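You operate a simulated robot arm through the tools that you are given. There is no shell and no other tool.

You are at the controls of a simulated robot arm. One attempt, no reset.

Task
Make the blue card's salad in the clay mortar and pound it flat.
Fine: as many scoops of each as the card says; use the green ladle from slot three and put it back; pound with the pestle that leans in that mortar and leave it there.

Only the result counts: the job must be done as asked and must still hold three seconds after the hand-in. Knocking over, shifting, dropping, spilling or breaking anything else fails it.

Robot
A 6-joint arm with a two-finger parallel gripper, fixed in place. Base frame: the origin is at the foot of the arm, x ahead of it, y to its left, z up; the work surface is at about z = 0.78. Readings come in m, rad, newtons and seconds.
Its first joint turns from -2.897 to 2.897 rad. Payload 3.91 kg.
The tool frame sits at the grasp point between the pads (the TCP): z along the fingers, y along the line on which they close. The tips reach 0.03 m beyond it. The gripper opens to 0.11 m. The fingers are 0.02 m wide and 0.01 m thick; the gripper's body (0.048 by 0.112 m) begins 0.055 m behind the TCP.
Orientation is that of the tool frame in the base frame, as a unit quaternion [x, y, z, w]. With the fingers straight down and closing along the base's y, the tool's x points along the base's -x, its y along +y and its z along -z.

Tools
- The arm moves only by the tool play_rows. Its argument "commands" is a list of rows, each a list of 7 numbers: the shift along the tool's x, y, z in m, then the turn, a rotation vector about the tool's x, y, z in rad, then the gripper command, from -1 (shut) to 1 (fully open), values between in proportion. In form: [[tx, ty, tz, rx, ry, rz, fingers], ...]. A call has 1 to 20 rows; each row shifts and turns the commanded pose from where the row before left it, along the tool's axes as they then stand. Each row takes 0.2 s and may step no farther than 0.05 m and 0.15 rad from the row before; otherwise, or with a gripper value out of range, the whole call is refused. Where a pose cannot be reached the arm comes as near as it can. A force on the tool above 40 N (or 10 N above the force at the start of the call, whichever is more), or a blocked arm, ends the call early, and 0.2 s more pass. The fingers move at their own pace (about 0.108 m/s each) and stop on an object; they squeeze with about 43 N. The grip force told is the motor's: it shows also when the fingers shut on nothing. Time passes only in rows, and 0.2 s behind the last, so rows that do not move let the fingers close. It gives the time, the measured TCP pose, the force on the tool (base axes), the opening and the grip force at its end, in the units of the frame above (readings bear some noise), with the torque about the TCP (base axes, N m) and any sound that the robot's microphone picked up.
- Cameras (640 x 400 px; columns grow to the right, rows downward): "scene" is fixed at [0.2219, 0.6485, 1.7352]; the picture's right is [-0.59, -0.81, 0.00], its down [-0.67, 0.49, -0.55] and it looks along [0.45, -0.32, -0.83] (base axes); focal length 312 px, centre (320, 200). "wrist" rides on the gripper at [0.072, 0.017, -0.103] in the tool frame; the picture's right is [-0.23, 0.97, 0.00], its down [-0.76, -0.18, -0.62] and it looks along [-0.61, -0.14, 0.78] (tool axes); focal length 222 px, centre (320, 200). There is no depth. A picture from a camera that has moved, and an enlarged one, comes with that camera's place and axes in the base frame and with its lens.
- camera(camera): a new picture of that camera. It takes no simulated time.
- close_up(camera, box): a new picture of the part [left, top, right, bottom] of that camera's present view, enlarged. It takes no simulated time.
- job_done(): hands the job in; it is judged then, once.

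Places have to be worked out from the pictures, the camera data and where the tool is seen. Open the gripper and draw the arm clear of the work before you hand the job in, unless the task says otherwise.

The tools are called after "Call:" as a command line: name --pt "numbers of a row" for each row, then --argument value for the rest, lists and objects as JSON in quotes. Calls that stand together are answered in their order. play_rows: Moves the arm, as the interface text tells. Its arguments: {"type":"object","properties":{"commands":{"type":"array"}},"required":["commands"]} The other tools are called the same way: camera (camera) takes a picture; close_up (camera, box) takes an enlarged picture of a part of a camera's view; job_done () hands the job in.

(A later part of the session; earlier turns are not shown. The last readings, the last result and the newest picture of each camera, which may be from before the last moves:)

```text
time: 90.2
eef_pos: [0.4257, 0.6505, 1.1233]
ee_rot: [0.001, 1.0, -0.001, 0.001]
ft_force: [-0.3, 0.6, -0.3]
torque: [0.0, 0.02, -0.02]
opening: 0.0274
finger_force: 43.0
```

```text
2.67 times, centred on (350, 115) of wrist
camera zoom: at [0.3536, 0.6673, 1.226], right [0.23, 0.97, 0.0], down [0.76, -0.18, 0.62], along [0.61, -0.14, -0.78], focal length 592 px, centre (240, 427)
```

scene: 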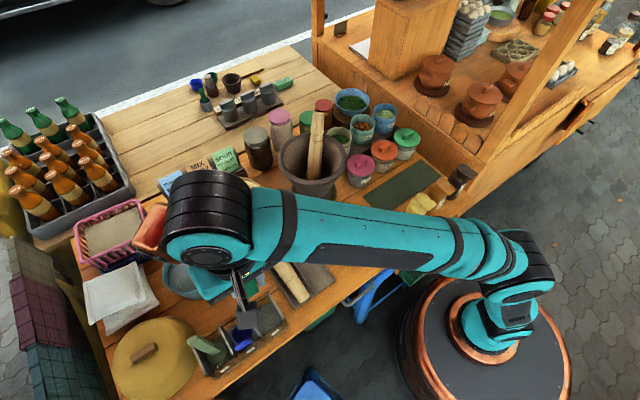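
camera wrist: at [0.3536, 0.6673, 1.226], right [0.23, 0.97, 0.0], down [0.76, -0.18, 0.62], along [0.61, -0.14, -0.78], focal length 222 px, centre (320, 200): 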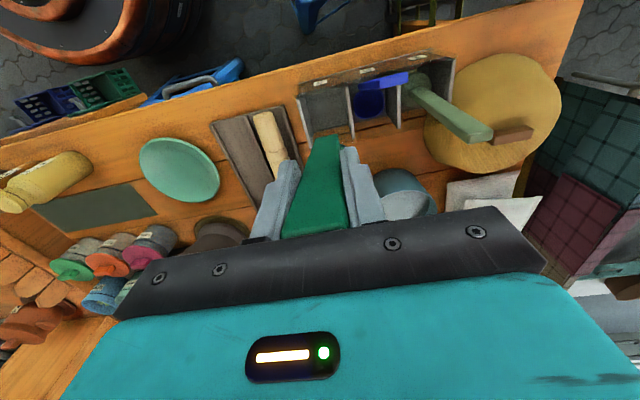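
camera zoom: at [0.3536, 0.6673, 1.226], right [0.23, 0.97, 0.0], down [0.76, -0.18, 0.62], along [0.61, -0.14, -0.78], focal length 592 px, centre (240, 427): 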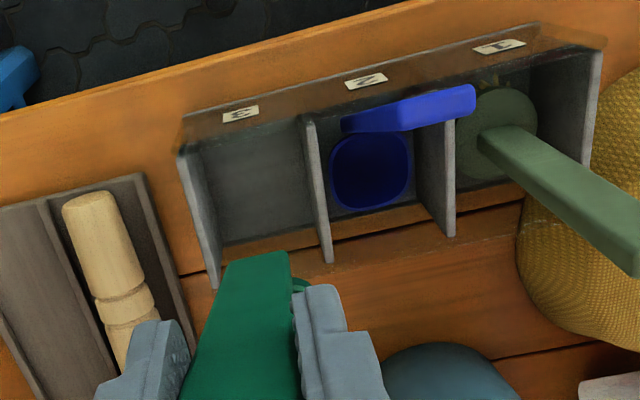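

The grip is unchanged. I correct 2 mm in x and lower into slot 3, slowing near the floor.

Call:
play_rows --pt "0.0022 0.0005 0.03 0 0 0 -1" --pt "0 0 0.04 0 0 0 -1" --pt "0 0 0.04 0 0 0 -1" --pt "0 0 0.03 0 0 0 -1" --pt "0 0 0.02 0 0 0 -1" --pt "0 0 0 0 0 0 -1"

Call:
camera --camera "wrist"

Call:
close_up --camera "scene" --box '[190, 260, 330, 360]'

```text
time: 91.6
eef_pos: [0.4226, 0.6513, 0.964]
ee_rot: [0.002, 1.0, -0.001, 0.0]
ft_force: [0.8, -0.1, -0.9]
torque: [-0.04, 0.04, -0.06]
opening: 0.0274
finger_force: 43.2
```

```text
taken
camera wrist: at [0.351, 0.6684, 1.0664], right [0.23, 0.97, 0.0], down [0.76, -0.18, 0.62], along [0.61, -0.14, -0.78], focal length 222 px, centre (320, 200)
```

wrist: 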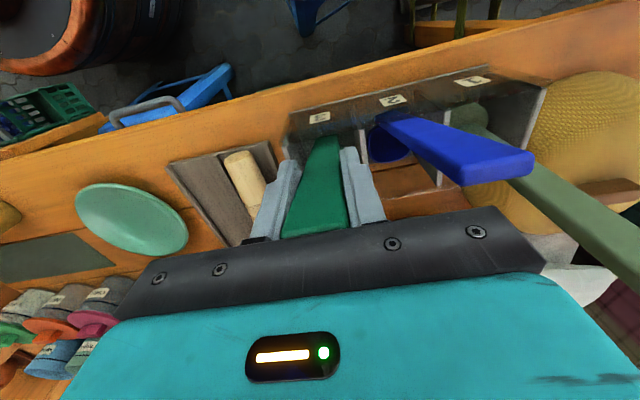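

```text
4.00 times, centred on (260, 310) of scene
camera zoom: at [0.2219, 0.6485, 1.7352], right [-0.59, -0.81, 0.0], down [-0.67, 0.49, -0.55], along [0.45, -0.32, -0.83], focal length 1246 px, centre (560, -240)
```

zoom: 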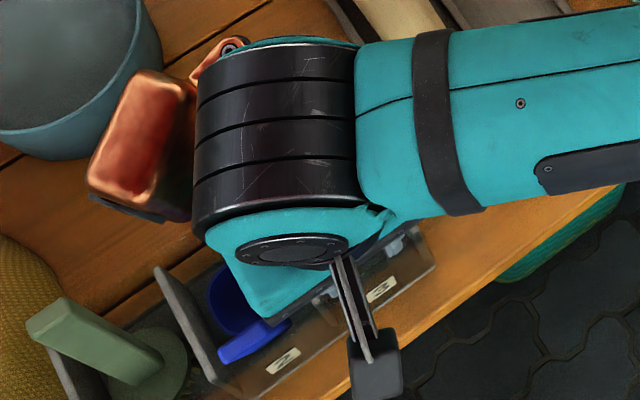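

In the slot, 2 cm above the original height. I lower the last bit gently.

Call:
play_rows --pt "0 0 0.008 0 0 0 -1" --pt "0 0 0.006 0 0 0 -1" --pt "0 0 0.004 0 0 0 -1" --pt "0 0 0 0 0 0 -1"

```text
time: 92.6
eef_pos: [0.4221, 0.6511, 0.9469]
ee_rot: [0.001, 1.0, 0.0, -0.001]
ft_force: [-0.6, -0.1, -0.5]
torque: [-0.01, 0.01, -0.01]
opening: 0.0271
finger_force: 43.2
```

Call:
play_rows --pt "0 0 0.0015 0 0 0 -1" --pt "0 0 0.001 0 0 0 -1" --pt "0 0 0 0 0 0 -1"

Call:
close_up --camera "wrist" --box '[250, 80, 410, 200]'

```text
time: 93.4
eef_pos: [0.4217, 0.651, 0.9476]
ee_rot: [0.001, 1.0, 0.001, 0.001]
ft_force: [-1.7, 0.9, 25.3]
torque: [0.09, -1.14, 0.04]
opening: 0.0272
finger_force: 43.2
```

```text
3.33 times, centred on (330, 140) of wrist
camera zoom: at [0.3493, 0.668, 1.0485], right [0.23, 0.97, 0.0], down [0.76, -0.18, 0.62], along [0.61, -0.14, -0.78], focal length 740 px, centre (287, 400)
```

zoom: 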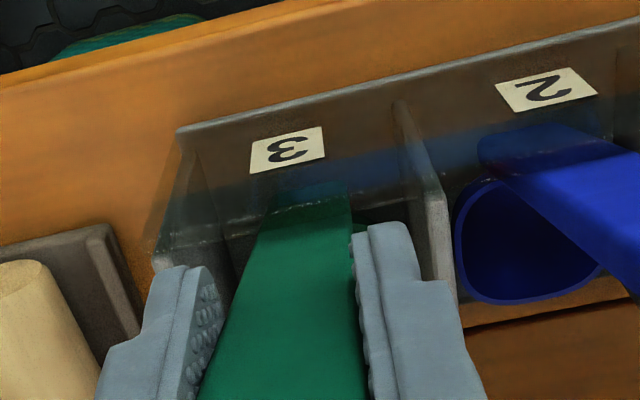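

Contact at the slot floor (25 N). I ease up 1.5 mm to relieve the force, then open partway so the fingers don't reach the blue handle.

Call:
play_rows --pt "0 0 -0.002 0 0 0 -1" --pt "0 0 0 0 0 0 -1"

Call:
play_rows --pt "0 0 0 0 0 0 -0.4" --pt "0 0 0 0 0 0 -0.2" --pt "0 0 0 0 0 0 0.0" --pt "0 0 0 0 0 0 0.2" --pt "0 0 0 0 0 0 0.3" --pt "0 0 0 0 0 0 0.3"

Call:
close_up --camera "wrist" --box '[250, 80, 410, 200]'

```text
time: 94.0
eef_pos: [0.4218, 0.6505, 0.9462]
ee_rot: [0.001, 1.0, -0.001, 0.0]
ft_force: [0.1, 2.3, 8.6]
torque: [0.19, -0.43, 0.05]
opening: 0.0273
finger_force: 42.8
```

```text
time: 95.4
eef_pos: [0.4211, 0.6511, 0.9476]
ee_rot: [0.0, 1.0, -0.001, -0.001]
ft_force: [-0.3, 0.0, 0.8]
torque: [-0.01, 0.01, 0.0]
opening: 0.0716
finger_force: 0.0
```

```text
3.33 times, centred on (330, 140) of wrist
camera zoom: at [0.3497, 0.6685, 1.0491], right [0.23, 0.97, 0.0], down [0.76, -0.18, 0.62], along [0.61, -0.14, -0.78], focal length 740 px, centre (287, 400)
```

zoom: 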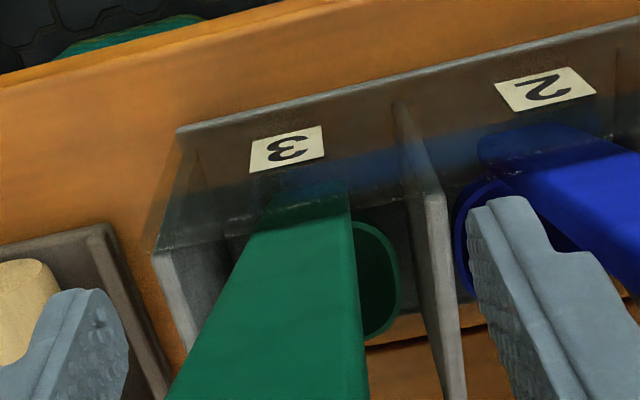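

The ladle is released and standing in slot 3. I raise the hand straight up and check.

Call:
play_rows --pt "0 0 -0.01 0 0 0 0.3" --pt "0 0 -0.02 0 0 0 0.3" --pt "0 0 -0.04 0 0 0 0.3" --pt "0 0 -0.04 0 0 0 0.3" --pt "0 0 -0.04 0 0 0 0.3" --pt "0 0 0 0 0 0 0.3"

Call:
close_up --camera "wrist" --box '[270, 60, 450, 180]'

Call:
camera --camera "scene"

```text
time: 96.8
eef_pos: [0.4205, 0.6494, 1.0974]
ee_rot: [0.001, 1.0, -0.001, 0.0]
ft_force: [0.4, -0.2, -0.4]
torque: [0.01, 0.0, -0.01]
opening: 0.0716
finger_force: 0.1
```

```text
3.33 times, centred on (360, 120) of wrist
camera zoom: at [0.3487, 0.6676, 1.2004], right [0.23, 0.97, 0.0], down [0.76, -0.18, 0.62], along [0.61, -0.14, -0.78], focal length 740 px, centre (187, 467)
```

zoom: 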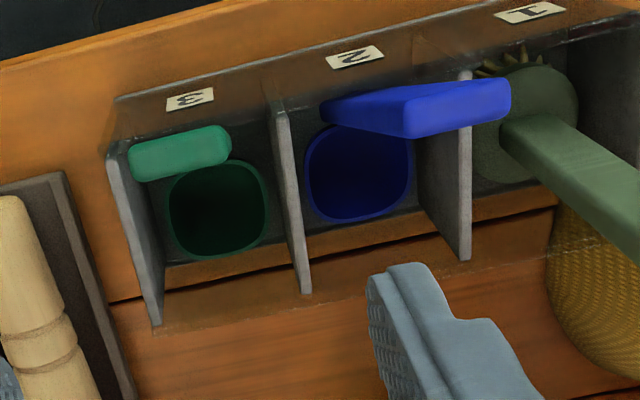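

```text
taken
```

scene: 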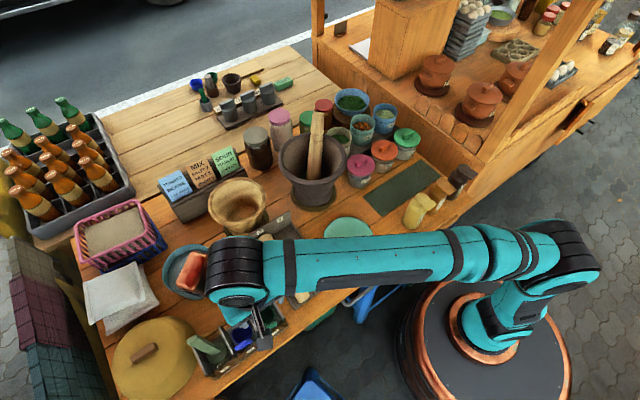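

The ladle stands in slot 3. I return to the exact pose of my pre-grasp picture to compare how it sits.

Call:
play_rows --pt "-0.0028 0 0.0245 0 0 0 0.3" --pt "0 0 0 0 0 0 0.3"

Call:
close_up --camera "wrist" --box '[280, 70, 370, 170]'

Call:
close_up --camera "scene" --box '[190, 260, 330, 360]'

```text
time: 97.4
eef_pos: [0.4228, 0.651, 1.0723]
ee_rot: [0.001, 1.0, -0.001, -0.001]
ft_force: [1.1, -0.1, 0.1]
torque: [0.0, 0.0, 0.02]
opening: 0.0715
finger_force: 0.0
```

```text
4.00 times, centred on (325, 120) of wrist
camera zoom: at [0.3507, 0.6684, 1.1747], right [0.23, 0.97, 0.0], down [0.76, -0.18, 0.62], along [0.61, -0.14, -0.78], focal length 888 px, centre (300, 520)
```

zoom: 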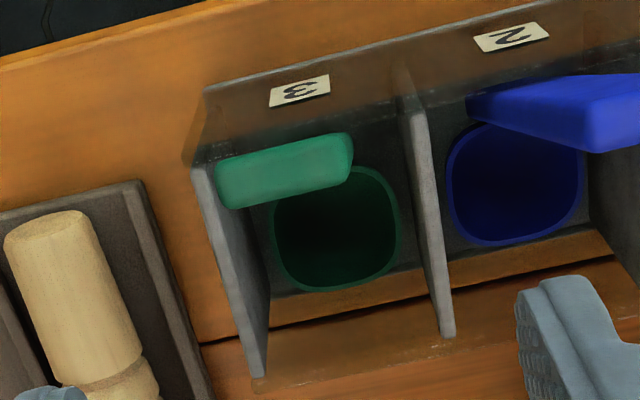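

```text
4.00 times, centred on (260, 310) of scene
camera zoom: at [0.2219, 0.6485, 1.7352], right [-0.59, -0.81, 0.0], down [-0.67, 0.49, -0.55], along [0.45, -0.32, -0.83], focal length 1246 px, centre (560, -240)
```

zoom: 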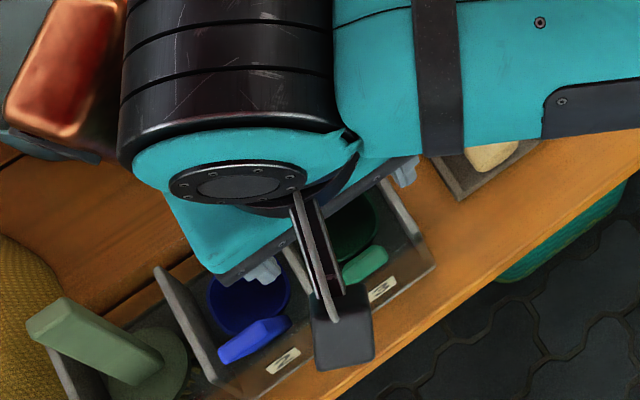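

The ladle rests in slot 3, leaning back a few degrees more than before, and stays still. Next the pestle: I rise, cross to the mortar and yaw so the jaws close square to the pestle's lean.

Call:
play_rows --pt "0 0 -0.045 0 0 0 0.3" --pt "0 0 -0.045 0 0 0 0.3" --pt "0 0 -0.045 0 0 0 0.3" --pt "0 0 -0.04 0 0 0 0.3" --pt "-0.0219 -0.0357 0 0 0 0 0.5" --pt "-0.0219 -0.0357 0 0 0 0 1" --pt "-0.0219 -0.0357 0 0 0 0 1" --pt "-0.0219 -0.0357 0 0 0 0 1" --pt "-0.0219 -0.0357 0 0 0 0 1" --pt "-0.0219 -0.0357 0 0 0 0 1" --pt "-0.0219 -0.0357 0 0 0 0 1" --pt "-0.0219 -0.0357 0 0 0 0 1" --pt "-0.0219 -0.0357 0 0 0 0 1" --pt "0 0 0 0 0 0 1"

Call:
camera --camera "wrist"

Call:
camera --camera "scene"

Call:
close_up --camera "scene" --box '[190, 260, 330, 360]'

```text
time: 100.4
eef_pos: [0.6208, 0.327, 1.2402]
ee_rot: [0.001, 1.0, 0.0, 0.0]
ft_force: [0.4, -0.8, -0.4]
torque: [-0.03, 0.01, 0.02]
opening: 0.1101
finger_force: 0.2
out of reach, approached as far as the arm can: row 4
```

```text
taken
camera wrist: at [0.5481, 0.3444, 1.3433], right [0.23, 0.97, 0.0], down [0.76, -0.18, 0.62], along [0.61, -0.14, -0.78], focal length 222 px, centre (320, 200)
```

wrist: 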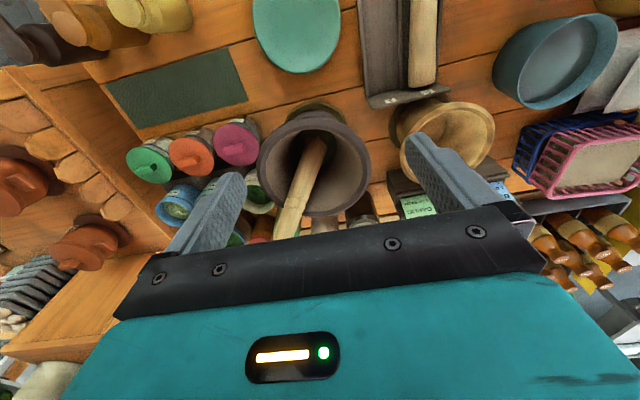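

```text
taken
```

scene: 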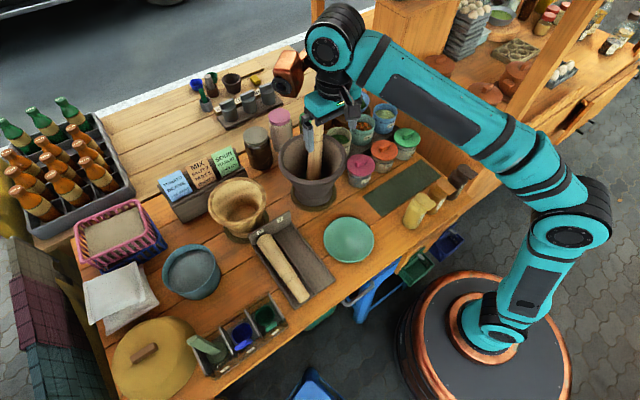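

```text
4.00 times, centred on (260, 310) of scene
camera zoom: at [0.2219, 0.6485, 1.7352], right [-0.59, -0.81, 0.0], down [-0.67, 0.49, -0.55], along [0.45, -0.32, -0.83], focal length 1246 px, centre (560, -240)
```

zoom: 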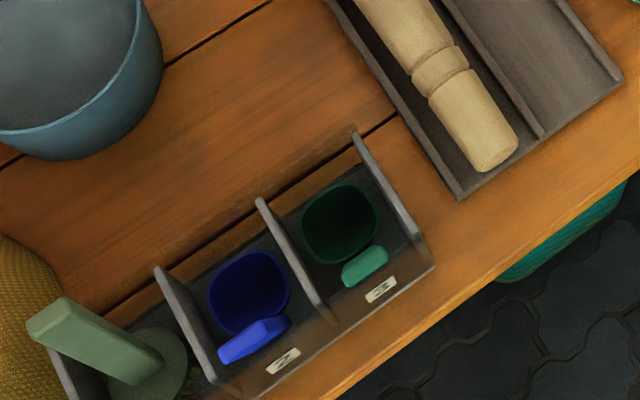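

The ladle sits properly in slot 3. I enlarge the wrist view of the pestle from this side to refine its axis.

Call:
close_up --camera "wrist" --box '[240, 100, 400, 245]'

Call:
close_up --camera "scene" --box '[270, 90, 370, 210]'

```text
2.76 times, centred on (320, 172) of wrist
camera zoom: at [0.5481, 0.3444, 1.3433], right [0.23, 0.97, 0.0], down [0.76, -0.18, 0.62], along [0.61, -0.14, -0.78], focal length 613 px, centre (320, 276)
```

zoom: 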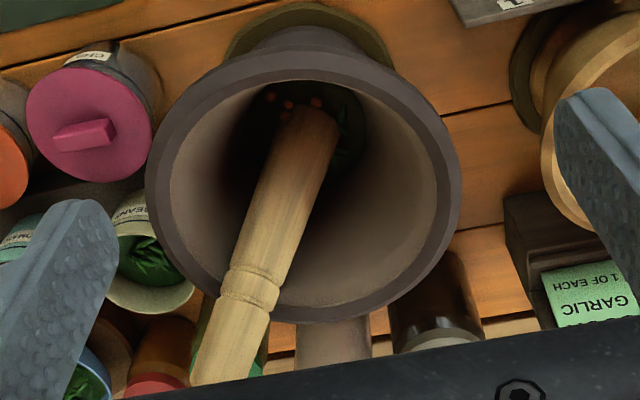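

```text
3.33 times, centred on (320, 150) of scene
camera zoom: at [0.2219, 0.6485, 1.7352], right [-0.59, -0.81, 0.0], down [-0.67, 0.49, -0.55], along [0.45, -0.32, -0.83], focal length 1039 px, centre (320, 367)
```

zoom: 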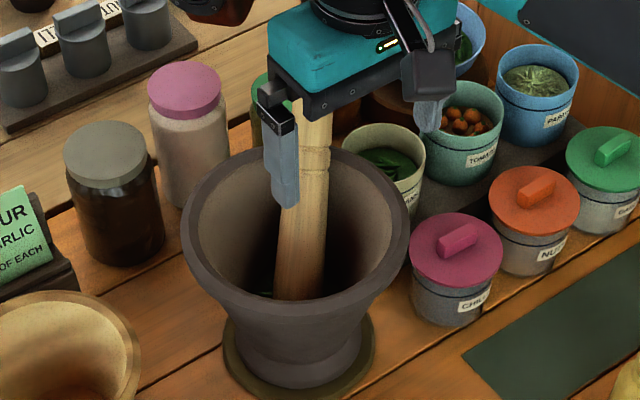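

The pestle axis runs from the mortar centre (0.758, 0.288) to its top at about (0.843, 0.206, 1.077). I yaw to c=-45° and hover above the pestle top.

Call:
play_rows --pt "0 0 0 0 0 0.131 1" --pt "0 0 0 0 0 0.131 1" --pt "0 0 0 0 0 0.131 1" --pt "0 0 0 0 0 0.131 1" --pt "0 0 0 0 0 0.131 1" --pt "0 0 0 0 0 0.131 1" --pt "-0.0388 0.012 0.0067 0 0 0 1" --pt "-0.0388 0.012 0.0067 0 0 0 1" --pt "-0.0388 0.012 0.0067 0 0 0 1" --pt "-0.0388 0.012 0.0067 0 0 0 1" --pt "-0.0388 0.012 0.0067 0 0 0 1" --pt "-0.0388 0.012 0.0067 0 0 0 1" --pt "0 0 0 0 0 0 1"

Call:
camera --camera "wrist"

Call:
camera --camera "scene"

Call:
close_up --camera "scene" --box '[250, 60, 390, 170]'

```text
time: 103.2
eef_pos: [0.8373, 0.2139, 1.1974]
ee_rot: [0.384, 0.923, -0.001, 0.0]
ft_force: [0.8, 0.0, 0.4]
torque: [0.03, 0.01, -0.01]
opening: 0.1099
finger_force: 0.0
```

```text
taken
camera wrist: at [0.798, 0.2766, 1.2995], right [0.85, 0.53, 0.0], down [0.41, -0.66, 0.62], along [0.33, -0.53, -0.78], focal length 222 px, centre (320, 200)
```

wrist: 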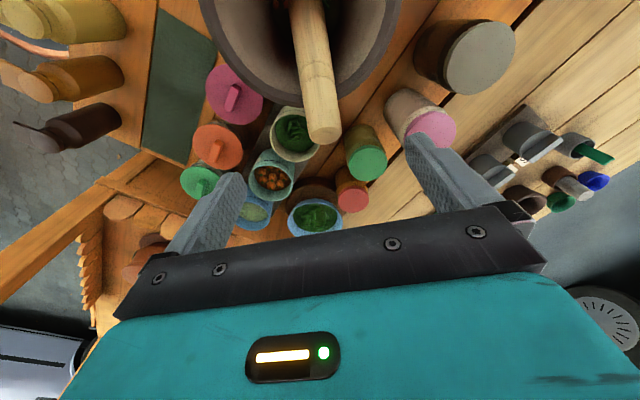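

```text
taken
```

scene: 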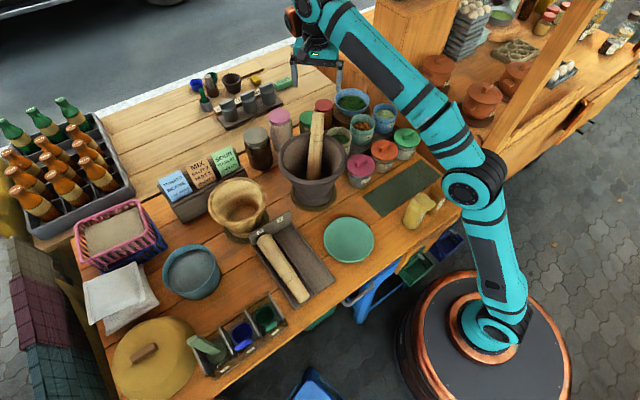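

```text
3.64 times, centred on (320, 115) of scene
camera zoom: at [0.2219, 0.6485, 1.7352], right [-0.59, -0.81, 0.0], down [-0.67, 0.49, -0.55], along [0.45, -0.32, -0.83], focal length 1133 px, centre (320, 509)
```

zoom: 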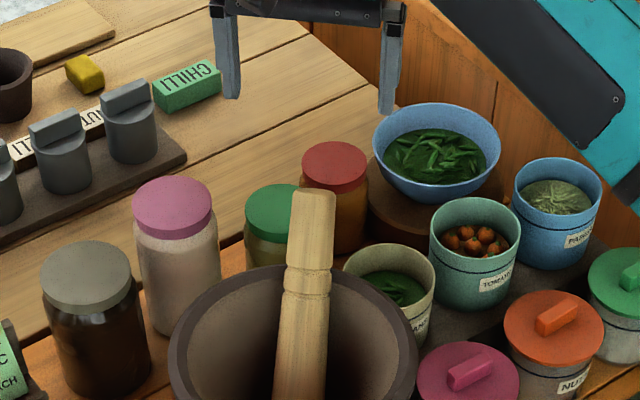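

The jaws hover around the pestle's line. I enlarge the wrist view to check where the pestle top is relative to the jaws.

Call:
close_up --camera "wrist" --box '[250, 0, 420, 150]'

```text
2.67 times, centred on (335, 75) of wrist
camera zoom: at [0.798, 0.2766, 1.2995], right [0.85, 0.53, 0.0], down [0.41, -0.66, 0.62], along [0.33, -0.53, -0.78], focal length 592 px, centre (280, 533)
```

zoom: 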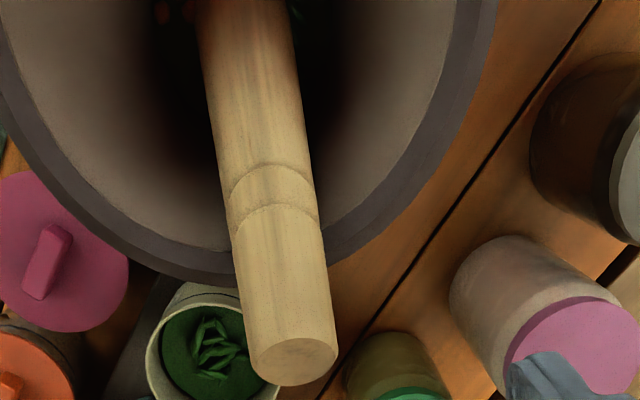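

The pestle axis passes within about 2 mm of the jaw centre at grip height. I descend to z≈1.055 with the jaws open.

Call:
play_rows --pt "0 0 0.04 0 0 0 1" --pt "0 0 0.04 0 0 0 1" --pt "0 0 0.03 0 0 0 1" --pt "0 0 0.02 0 0 0 1" --pt "0 0 0.012 0 0 0 1" --pt "0 0 0 0 0 0 1"

Call:
camera --camera "wrist"

Call:
close_up --camera "scene" --box '[260, 70, 380, 170]'

```text
time: 104.6
eef_pos: [0.835, 0.213, 1.0589]
ee_rot: [0.384, 0.923, 0.0, 0.001]
ft_force: [-0.3, -0.5, -0.2]
torque: [0.0, 0.01, 0.02]
opening: 0.1097
finger_force: 0.0
```

```text
taken
camera wrist: at [0.7956, 0.2768, 1.1609], right [0.85, 0.53, 0.0], down [0.41, -0.67, 0.62], along [0.33, -0.53, -0.78], focal length 222 px, centre (320, 200)
```

wrist: 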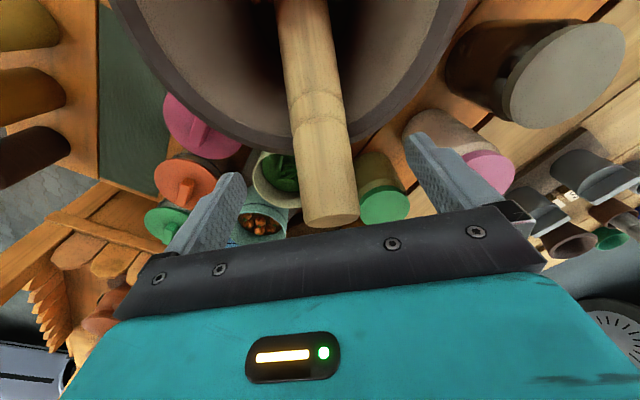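

```text
4.00 times, centred on (320, 120) of scene
camera zoom: at [0.2219, 0.6485, 1.7352], right [-0.59, -0.81, 0.0], down [-0.67, 0.49, -0.55], along [0.45, -0.32, -0.83], focal length 1246 px, centre (320, 520)
```

zoom: 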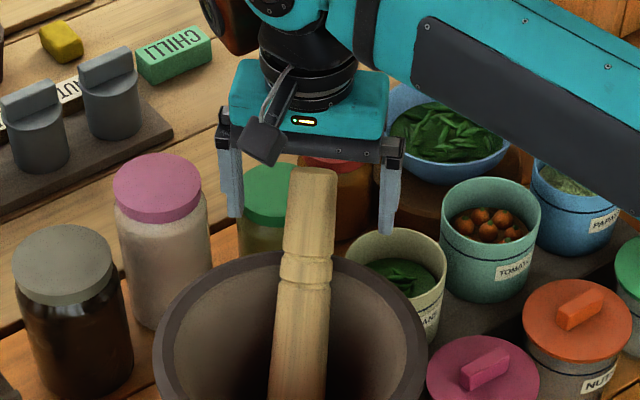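

Combining the views again, the pestle actually leans about 48°. Its top is near (0.857, 0.195, 1.059), slightly ahead of my TCP. I shift the open jaws 12 mm along the lean and 13 mm down so the pads straddle its upper part squarely.

Call:
play_rows --pt "-0.0061 0.0005 0.0064 0 0 0 1" --pt "-0.0061 0.0005 0.0064 0 0 0 1" --pt "0 0 0 0 0 0 1"

Call:
camera --camera "wrist"

Call:
close_up --camera "scene" --box '[280, 80, 370, 160]'

```text
time: 105.4
eef_pos: [0.8432, 0.2053, 1.0465]
ee_rot: [0.384, 0.923, 0.0, 0.0]
ft_force: [0.3, -0.4, 0.4]
torque: [-0.04, -0.01, -0.06]
opening: 0.1101
finger_force: 0.1
```

```text
taken
camera wrist: at [0.8043, 0.2689, 1.1484], right [0.85, 0.52, 0.0], down [0.41, -0.67, 0.62], along [0.33, -0.53, -0.78], focal length 222 px, centre (320, 200)
```

wrist: 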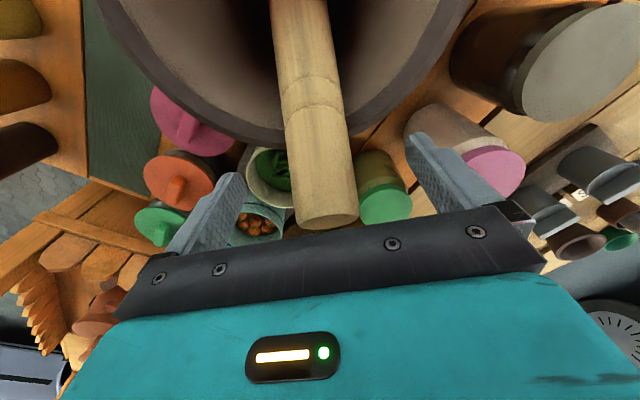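

```text
5.00 times, centred on (325, 120) of scene
camera zoom: at [0.2219, 0.6485, 1.7352], right [-0.59, -0.81, 0.0], down [-0.67, 0.49, -0.55], along [0.45, -0.32, -0.83], focal length 1558 px, centre (295, 600)
```

zoom: 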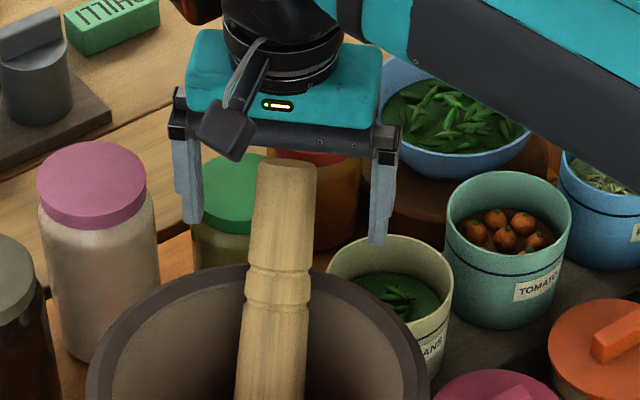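

The pestle's upper part is between the pads and predictions match. I close on it.

Call:
play_rows --pt "0 0 0 0 0 0 0.4" --pt "0 0 0 0 0 0 0.0" --pt "0 0 0 0 0 0 -0.3" --pt "0 0 0 0 0 0 -0.6" --pt "0 0 0 0 0 0 -1" --pt "0 0 0 0 0 0 -1" --pt "0 0 0 0 0 0 -1"

Call:
camera --camera "wrist"

Call:
close_up --camera "scene" --box '[270, 80, 370, 210]'

```text
time: 107.0
eef_pos: [0.8431, 0.2059, 1.0468]
ee_rot: [0.385, 0.923, 0.001, 0.001]
ft_force: [1.1, 0.5, 1.1]
torque: [0.05, 0.02, -0.01]
opening: 0.0389
finger_force: 43.4
```

```text
taken
camera wrist: at [0.8043, 0.269, 1.1485], right [0.85, 0.53, 0.0], down [0.41, -0.67, 0.62], along [0.33, -0.53, -0.78], focal length 222 px, centre (320, 200)
```

wrist: 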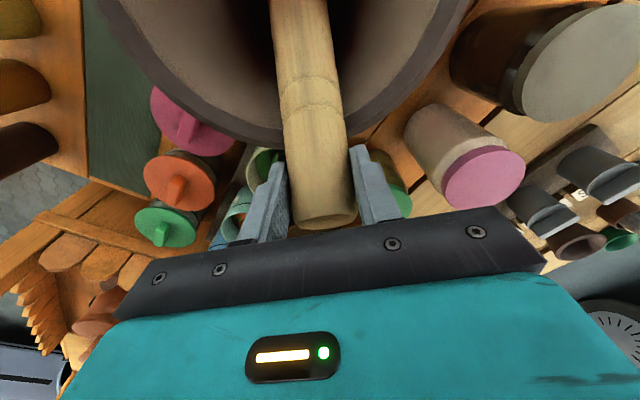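

```text
3.08 times, centred on (320, 145) of scene
camera zoom: at [0.2219, 0.6485, 1.7352], right [-0.59, -0.81, 0.0], down [-0.67, 0.49, -0.55], along [0.45, -0.32, -0.83], focal length 959 px, centre (320, 369)
```

zoom: 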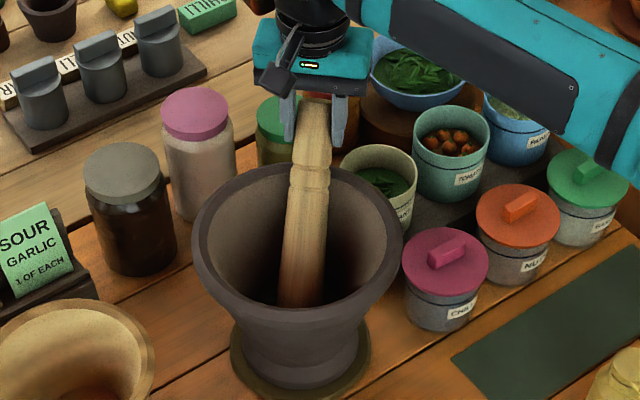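

The pestle is gripped (39 mm opening). I lift it straight up gently; the rim contact frees as it rises.

Call:
play_rows --pt "0 0 -0.005 0 0 0 -1" --pt "0 0 -0.01 0 0 0 -1" --pt "0 0 -0.015 0 0 0 -1" --pt "0 0 -0.02 0 0 0 -1" --pt "0 0 -0.02 0 0 0 -1" --pt "0 0 -0.02 0 0 0 -1" --pt "0 0 0 0 0 0 -1"

Call:
camera --camera "wrist"

Call:
close_up --camera "scene" --box '[260, 60, 380, 210]'

```text
time: 108.6
eef_pos: [0.8436, 0.2022, 1.1363]
ee_rot: [0.384, 0.923, 0.0, 0.0]
ft_force: [-0.1, 0.2, -2.4]
torque: [-0.14, -0.14, -0.02]
opening: 0.039
finger_force: 43.0
```

```text
taken
camera wrist: at [0.805, 0.2664, 1.2382], right [0.85, 0.53, 0.0], down [0.41, -0.67, 0.62], along [0.33, -0.53, -0.78], focal length 222 px, centre (320, 200)
```

wrist: 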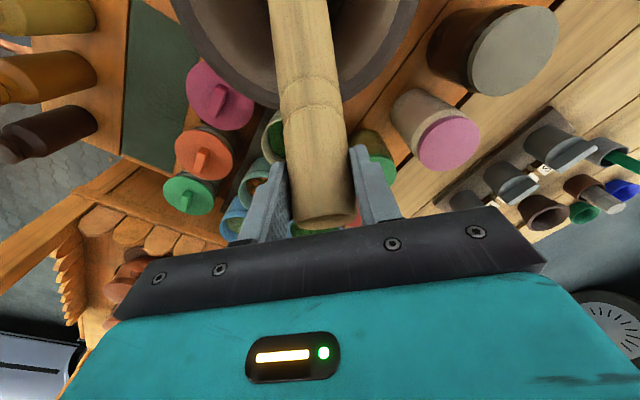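

```text
2.67 times, centred on (320, 135) of scene
camera zoom: at [0.2219, 0.6485, 1.7352], right [-0.59, -0.81, 0.0], down [-0.67, 0.49, -0.55], along [0.45, -0.32, -0.83], focal length 831 px, centre (320, 373)
```

zoom: 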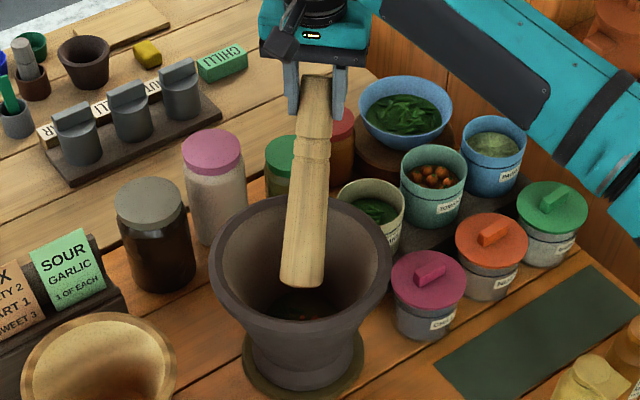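

The whole pestle is now visible and free, with its foot about 0.20 m from the TCP. I rotate it toward vertical in steps, moving the grip over the mortar so the foot stays above the mouth.

Call:
play_rows --pt "0.013 0 -0.0192 0 -0.14 0 -1" --pt "0.0154 0 -0.019 0 -0.14 0 -1" --pt "0.0155 0 -0.0183 0 -0.14 0 -1" --pt "0 0 0 0 0 0 -1"

Call:
close_up --camera "scene" --box '[250, 40, 400, 210]'

Call:
camera --camera "wrist"

```text
time: 109.6
eef_pos: [0.8076, 0.2397, 1.1843]
ee_rot: [0.375, 0.903, -0.079, 0.194]
ft_force: [-0.5, -0.1, -2.1]
torque: [-0.02, -0.05, -0.03]
opening: 0.039
finger_force: 43.1
```

```text
2.35 times, centred on (325, 125) of scene
camera zoom: at [0.2219, 0.6485, 1.7352], right [-0.59, -0.81, 0.0], down [-0.67, 0.49, -0.55], along [0.45, -0.32, -0.83], focal length 733 px, centre (308, 376)
```

zoom: 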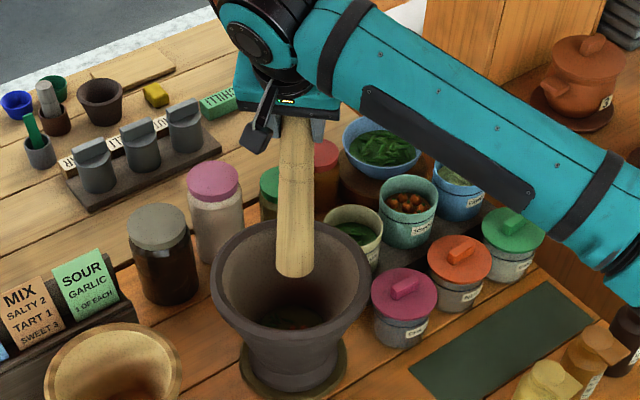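

```text
taken
camera wrist: at [0.7441, 0.3294, 1.2484], right [0.84, 0.54, 0.09], down [0.18, -0.44, 0.88], along [0.52, -0.72, -0.47], focal length 222 px, centre (320, 200)
```

wrist: 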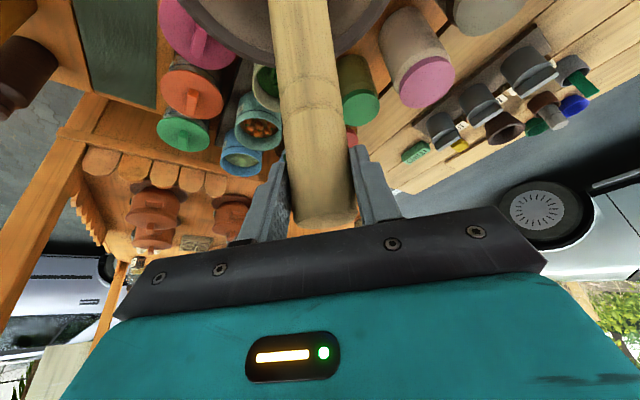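

No reach problem so far. I continue to bring the pestle vertical over the mortar centre.

Call:
play_rows --pt "0.0158 0 -0.0176 0 -0.14 0 -1" --pt "0.0161 0 -0.017 0 -0.14 0 -1" --pt "0.0188 0 -0.0184 0 -0.14 0 -1" --pt "0 0 0 0 0 0 -1"

Call:
close_up --camera "scene" --box '[240, 40, 400, 210]'

Call:
camera --camera "wrist"

```text
time: 110.6
eef_pos: [0.7582, 0.2911, 1.2028]
ee_rot: [0.351, 0.843, -0.157, 0.377]
ft_force: [0.7, 0.5, -2.9]
torque: [0.09, 0.13, 0.02]
opening: 0.0388
finger_force: 42.7
```

```text
2.35 times, centred on (320, 125) of scene
camera zoom: at [0.2219, 0.6485, 1.7352], right [-0.59, -0.81, 0.0], down [-0.67, 0.49, -0.55], along [0.45, -0.32, -0.83], focal length 733 px, centre (320, 376)
```

zoom: 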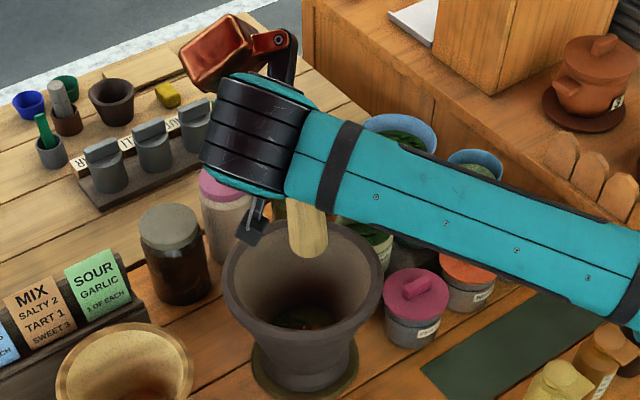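

```text
taken
camera wrist: at [0.6824, 0.3916, 1.2163], right [0.8, 0.58, 0.17], down [-0.1, -0.16, 0.98], along [0.6, -0.8, -0.07], focal length 222 px, centre (320, 200)
```

wrist: 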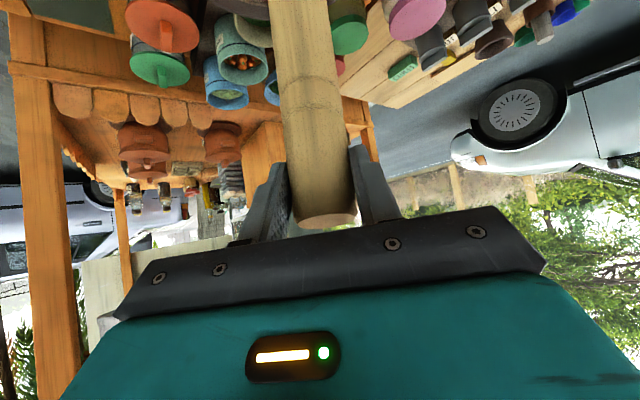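

The foot now points past vertical. From the scene ray and torque, the pestle sits about 29° to the tool rather than 48°, so I rotate back 19°.

Call:
play_rows --pt "0 0 0 0 0.11 0 -1" --pt "0 0 0 0 0.11 0 -1" --pt "0 0 0 0 0.11 0 -1" --pt "0 0 0 0 0 0 -1" --pt "0 0 0 0 0 0 -1"

Call:
close_up --camera "scene" --box '[240, 40, 400, 210]'

Call:
camera --camera "wrist"

```text
time: 111.8
eef_pos: [0.7575, 0.2902, 1.2022]
ee_rot: [0.372, 0.893, -0.098, 0.233]
ft_force: [0.1, 0.5, -3.3]
torque: [-0.01, -0.01, -0.01]
opening: 0.0389
finger_force: 43.2
```

```text
2.35 times, centred on (320, 125) of scene
camera zoom: at [0.2219, 0.6485, 1.7352], right [-0.59, -0.81, 0.0], down [-0.67, 0.49, -0.55], along [0.45, -0.32, -0.83], focal length 733 px, centre (320, 376)
```

zoom: 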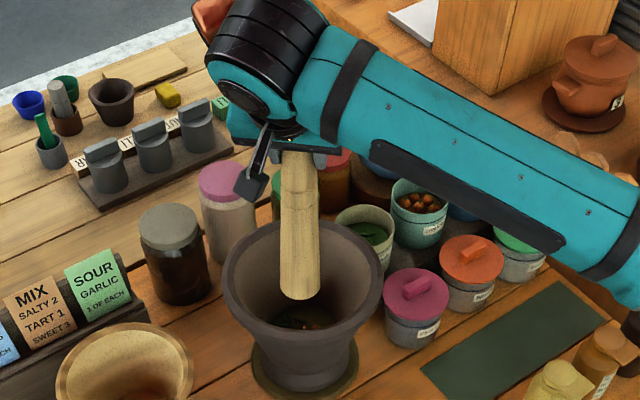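

```text
taken
camera wrist: at [0.6908, 0.3829, 1.2561], right [0.83, 0.55, 0.11], down [0.13, -0.38, 0.92], along [0.54, -0.75, -0.39], focal length 222 px, centre (320, 200)
```

wrist: 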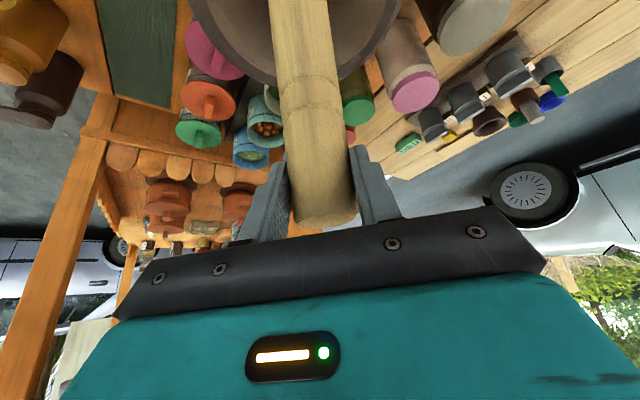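

Torque is now nil, so the pestle hangs vertical over the mortar centre with its foot at z≈0.98. I look at the contents before pounding.

Call:
close_up --camera "scene" --box '[290, 145, 345, 195]'

Call:
camera --camera "scene"

```text
8.00 times, centred on (318, 170) of scene
camera zoom: at [0.2219, 0.6485, 1.7352], right [-0.59, -0.81, 0.0], down [-0.67, 0.49, -0.55], along [0.45, -0.32, -0.83], focal length 2493 px, centre (340, 440)
```

zoom: 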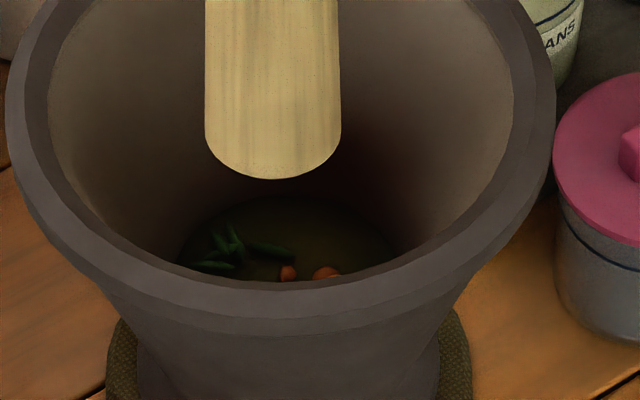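

```text
taken
```

scene: 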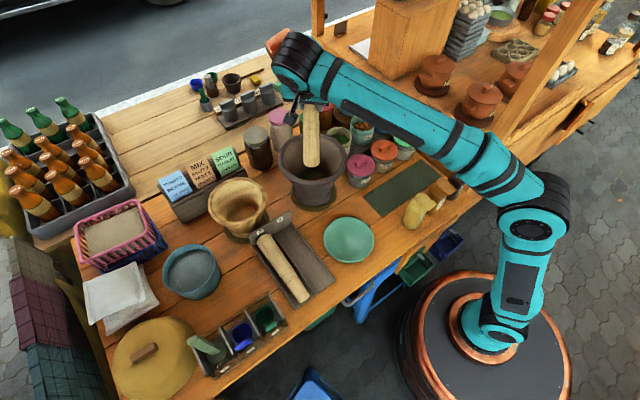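

The mix sits at z≈0.89. I lower the pestle to just above it, then feel for contact in small steps.

Call:
play_rows --pt "0.0171 0 0.0305 0 0 0 -1" --pt "0.0171 0 0.0305 0 0 0 -1" --pt "0 0 0 0 0 0 -1"

Call:
close_up --camera "scene" --box '[280, 110, 360, 200]'

Call:
play_rows --pt "0.0024 0 0.0044 0 0 0 -1" --pt "0.0024 0 0.0044 0 0 0 -1" --pt "0.0024 0 0.0044 0 0 0 -1"

```text
time: 112.6
eef_pos: [0.7587, 0.2884, 1.132]
ee_rot: [0.372, 0.893, -0.097, 0.234]
ft_force: [0.1, 0.1, -3.1]
torque: [-0.03, 0.03, 0.01]
opening: 0.0392
finger_force: 43.0
```

```text
4.44 times, centred on (320, 155) of scene
camera zoom: at [0.2219, 0.6485, 1.7352], right [-0.59, -0.81, 0.0], down [-0.67, 0.49, -0.55], along [0.45, -0.32, -0.83], focal length 1385 px, centre (320, 400)
```

zoom: 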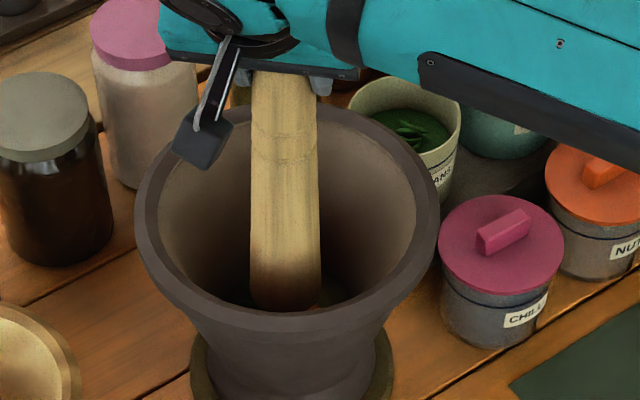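

```text
time: 113.4
eef_pos: [0.7586, 0.2895, 1.1176]
ee_rot: [0.372, 0.893, -0.098, 0.234]
ft_force: [-0.1, -0.2, -3.0]
torque: [0.01, -0.01, 0.03]
opening: 0.039
finger_force: 42.7
```

Call:
play_rows --pt "0.002 0 0.0035 0 0 0 -1" --pt "0.002 0 0.0035 0 0 0 -1" --pt "0.002 0 0.0035 0 0 0 -1"

```text
time: 114.2
eef_pos: [0.7567, 0.291, 1.1053]
ee_rot: [0.372, 0.893, -0.098, 0.234]
ft_force: [0.3, 0.5, -2.9]
torque: [0.03, 0.02, -0.01]
opening: 0.0387
finger_force: 43.8
```

No contact yet at z=1.105; I continue down in 4 mm steps.

Call:
play_rows --pt "0.002 0 0.0035 0 0 0 -1" --pt "0.002 0 0.0035 0 0 0 -1" --pt "0.002 0 0.0035 0 0 0 -1"

Call:
close_up --camera "scene" --box '[280, 110, 360, 200]'

```text
time: 115.0
eef_pos: [0.7588, 0.2901, 1.0931]
ee_rot: [0.371, 0.893, -0.097, 0.234]
ft_force: [-0.6, 0.6, -3.4]
torque: [0.01, 0.0, 0.02]
opening: 0.0391
finger_force: 43.2
```

```text
4.44 times, centred on (320, 155) of scene
camera zoom: at [0.2219, 0.6485, 1.7352], right [-0.59, -0.81, 0.0], down [-0.67, 0.49, -0.55], along [0.45, -0.32, -0.83], focal length 1385 px, centre (320, 400)
```

zoom: 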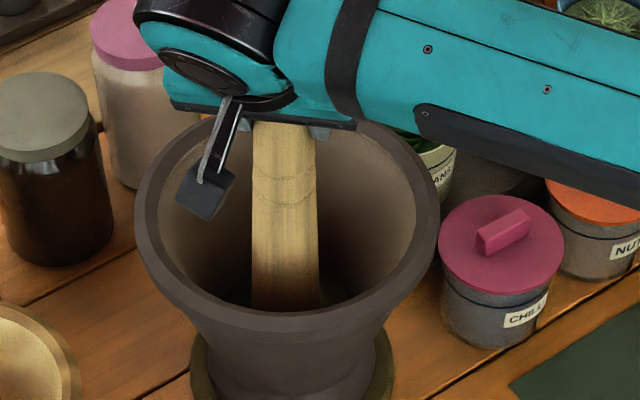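

Call:
play_rows --pt "0.0015 0 0.0026 0 0 0 -1" --pt "0.0015 0 0.0026 0 0 0 -1" --pt "0.0015 0 0.0026 0 0 0 -1" --pt "0.0015 0 0.0026 0 0 0 -1"

```text
time: 116.0
eef_pos: [0.7587, 0.2911, 1.0821]
ee_rot: [0.372, 0.893, -0.098, 0.233]
ft_force: [0.4, 0.0, -3.4]
torque: [0.05, 0.0, 0.0]
opening: 0.0387
finger_force: 43.2
```

Still free at z=1.082. I keep feeling downward in 3 mm steps.

Call:
play_rows --pt "0.0015 0 0.0026 0 0 0 -1" --pt "0.0015 0 0.0026 0 0 0 -1" --pt "0.0015 0 0.0026 0 0 0 -1" --pt "0.0015 0 0.0026 0 0 0 -1"

Call:
close_up --camera "scene" --box '[280, 110, 360, 200]'

```text
time: 117.0
eef_pos: [0.7578, 0.2912, 1.0689]
ee_rot: [0.372, 0.893, -0.097, 0.233]
ft_force: [0.2, 0.1, -3.1]
torque: [0.01, 0.02, 0.02]
opening: 0.0392
finger_force: 43.2
```

```text
4.44 times, centred on (320, 155) of scene
camera zoom: at [0.2219, 0.6485, 1.7352], right [-0.59, -0.81, 0.0], down [-0.67, 0.49, -0.55], along [0.45, -0.32, -0.83], focal length 1385 px, centre (320, 400)
```

zoom: 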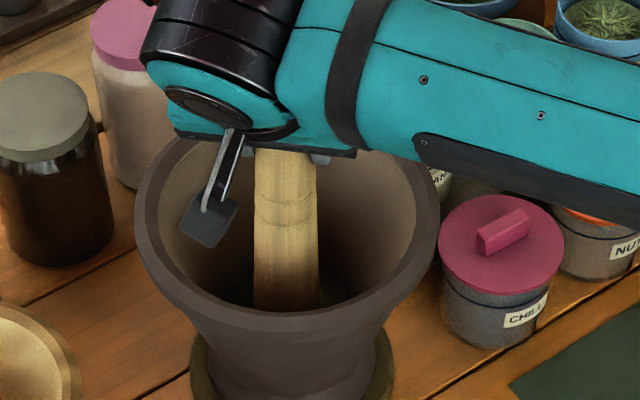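

By geometry the floor should be about 5 mm lower. I go down in 2 mm steps.

Call:
play_rows --pt "0.001 0 0.00175 0 0 0 -1" --pt "0.001 0 0.00175 0 0 0 -1" --pt "0.001 0 0.00175 0 0 0 -1" --pt "0.001 0 0.00175 0 0 0 -1"

```text
time: 118.0
eef_pos: [0.7585, 0.2889, 1.0643]
ee_rot: [0.372, 0.893, -0.096, 0.235]
ft_force: [-2.7, 2.8, 32.0]
torque: [-0.03, 0.02, 0.02]
opening: 0.039
finger_force: 43.3
```

Contact with the mix at z≈1.065 (32 N). I raise the pestle, take a look at the mix, then do a first pounding stroke.

Call:
play_rows --pt "-0.0147 0 -0.0261 0 0 0 -1" --pt "-0.0147 0 -0.0261 0 0 0 -1" --pt "-0.0147 0 -0.0261 0 0 0 -1" --pt "0 0 0 0 0 0 -1"

Call:
close_up --camera "scene" --box '[290, 145, 345, 195]'

Call:
camera --camera "wrist"

```text
time: 119.0
eef_pos: [0.7574, 0.2912, 1.1498]
ee_rot: [0.372, 0.893, -0.098, 0.233]
ft_force: [1.2, -0.5, -2.2]
torque: [-0.01, 0.0, -0.03]
opening: 0.0391
finger_force: 43.1
```

```text
8.00 times, centred on (318, 170) of scene
camera zoom: at [0.2219, 0.6485, 1.7352], right [-0.59, -0.81, 0.0], down [-0.67, 0.49, -0.55], along [0.45, -0.32, -0.83], focal length 2493 px, centre (340, 440)
```

zoom: 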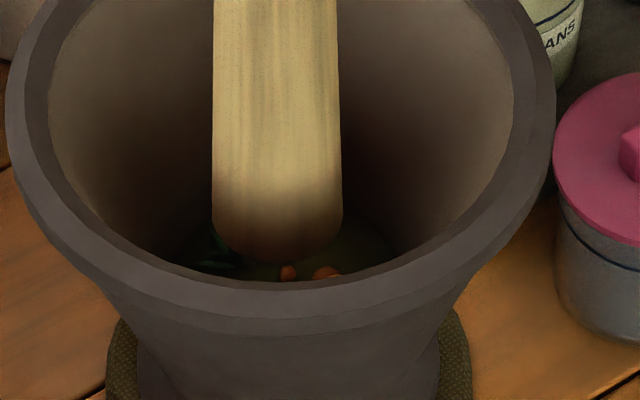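

```text
taken
camera wrist: at [0.6896, 0.3831, 1.2042], right [0.83, 0.55, 0.11], down [0.13, -0.38, 0.92], along [0.54, -0.75, -0.39], focal length 222 px, centre (320, 200)
```

wrist: 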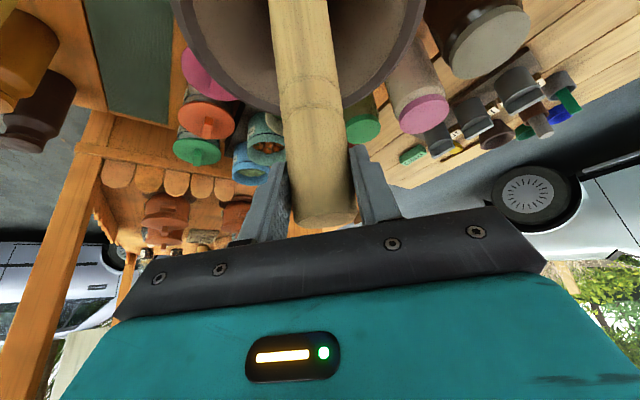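

The mix still shows lumps. I pound: a brisk downward stroke ending at the mix, then up again.

Call:
play_rows --pt "0.0215 0 0.0384 0 0 0 -1" --pt "0.0215 0 0.0384 0 0 0 -1" --pt "0 0 0 0 0 0 -1"

```text
time: 119.8
eef_pos: [0.7588, 0.2887, 1.0634]
ee_rot: [0.372, 0.893, -0.095, 0.234]
ft_force: [3.2, 1.5, 20.9]
torque: [-0.19, -0.81, 0.07]
opening: 0.0391
finger_force: 42.9
```

First stroke landed (about 21 N). I raise and give several more strokes.

Call:
play_rows --pt "-0.0208 0 -0.037 0 0 0 -1" --pt "-0.0208 0 -0.037 0 0 0 -1" --pt "0.0208 0 0.037 0 0 0 -1" --pt "0.0208 0 0.037 0 0 0 -1" --pt "0 0 0 0 0 0 -1" --pt "-0.0208 0 -0.037 0 0 0 -1" --pt "-0.0208 0 -0.037 0 0 0 -1" --pt "0 0 0 0 0 0 -1"

Call:
close_up --camera "scene" --box '[290, 145, 345, 195]'

Call:
close_up --camera "scene" --box '[240, 40, 400, 210]'

```text
time: 121.6
eef_pos: [0.7561, 0.2917, 1.1472]
ee_rot: [0.372, 0.893, -0.097, 0.232]
ft_force: [-0.3, 0.0, -3.3]
torque: [-0.01, 0.01, 0.02]
opening: 0.039
finger_force: 42.8
```

```text
8.00 times, centred on (318, 170) of scene
camera zoom: at [0.2219, 0.6485, 1.7352], right [-0.59, -0.81, 0.0], down [-0.67, 0.49, -0.55], along [0.45, -0.32, -0.83], focal length 2493 px, centre (340, 440)
```

zoom: 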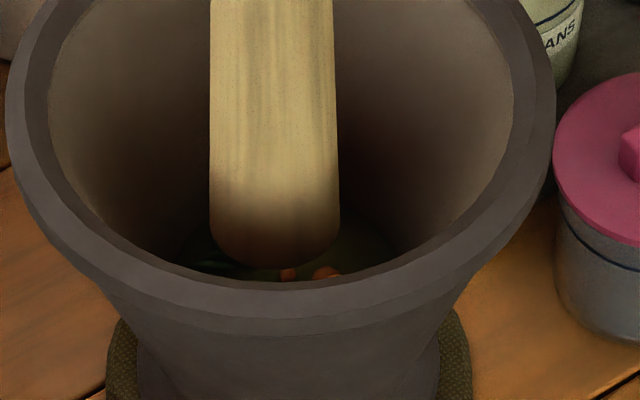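

```text
2.35 times, centred on (320, 125) of scene
camera zoom: at [0.2219, 0.6485, 1.7352], right [-0.59, -0.81, 0.0], down [-0.67, 0.49, -0.55], along [0.45, -0.32, -0.83], focal length 733 px, centre (320, 376)
```

zoom: 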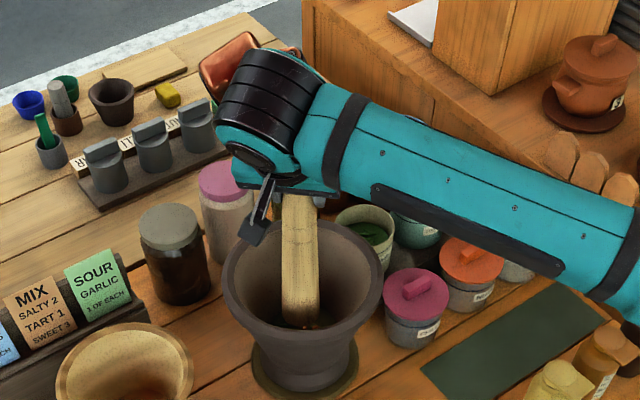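

The lumps look much the same, so firmer blows are needed. I raise a bit higher and strike faster, accepting the 40 N stop.

Call:
play_rows --pt "-0.0122 0 -0.0218 0 0 0 -1" --pt "0.0243 0 0.0433 0 0 0 -1" --pt "0.0243 0 0.0433 0 0 0 -1" --pt "0.0073 0 0.0131 0 0 0 -1"

```text
time: 122.6
eef_pos: [0.7575, 0.2882, 1.0632]
ee_rot: [0.372, 0.893, -0.095, 0.236]
ft_force: [0.5, 1.5, 34.0]
torque: [-0.26, -0.55, 0.03]
opening: 0.0388
finger_force: 43.0
```

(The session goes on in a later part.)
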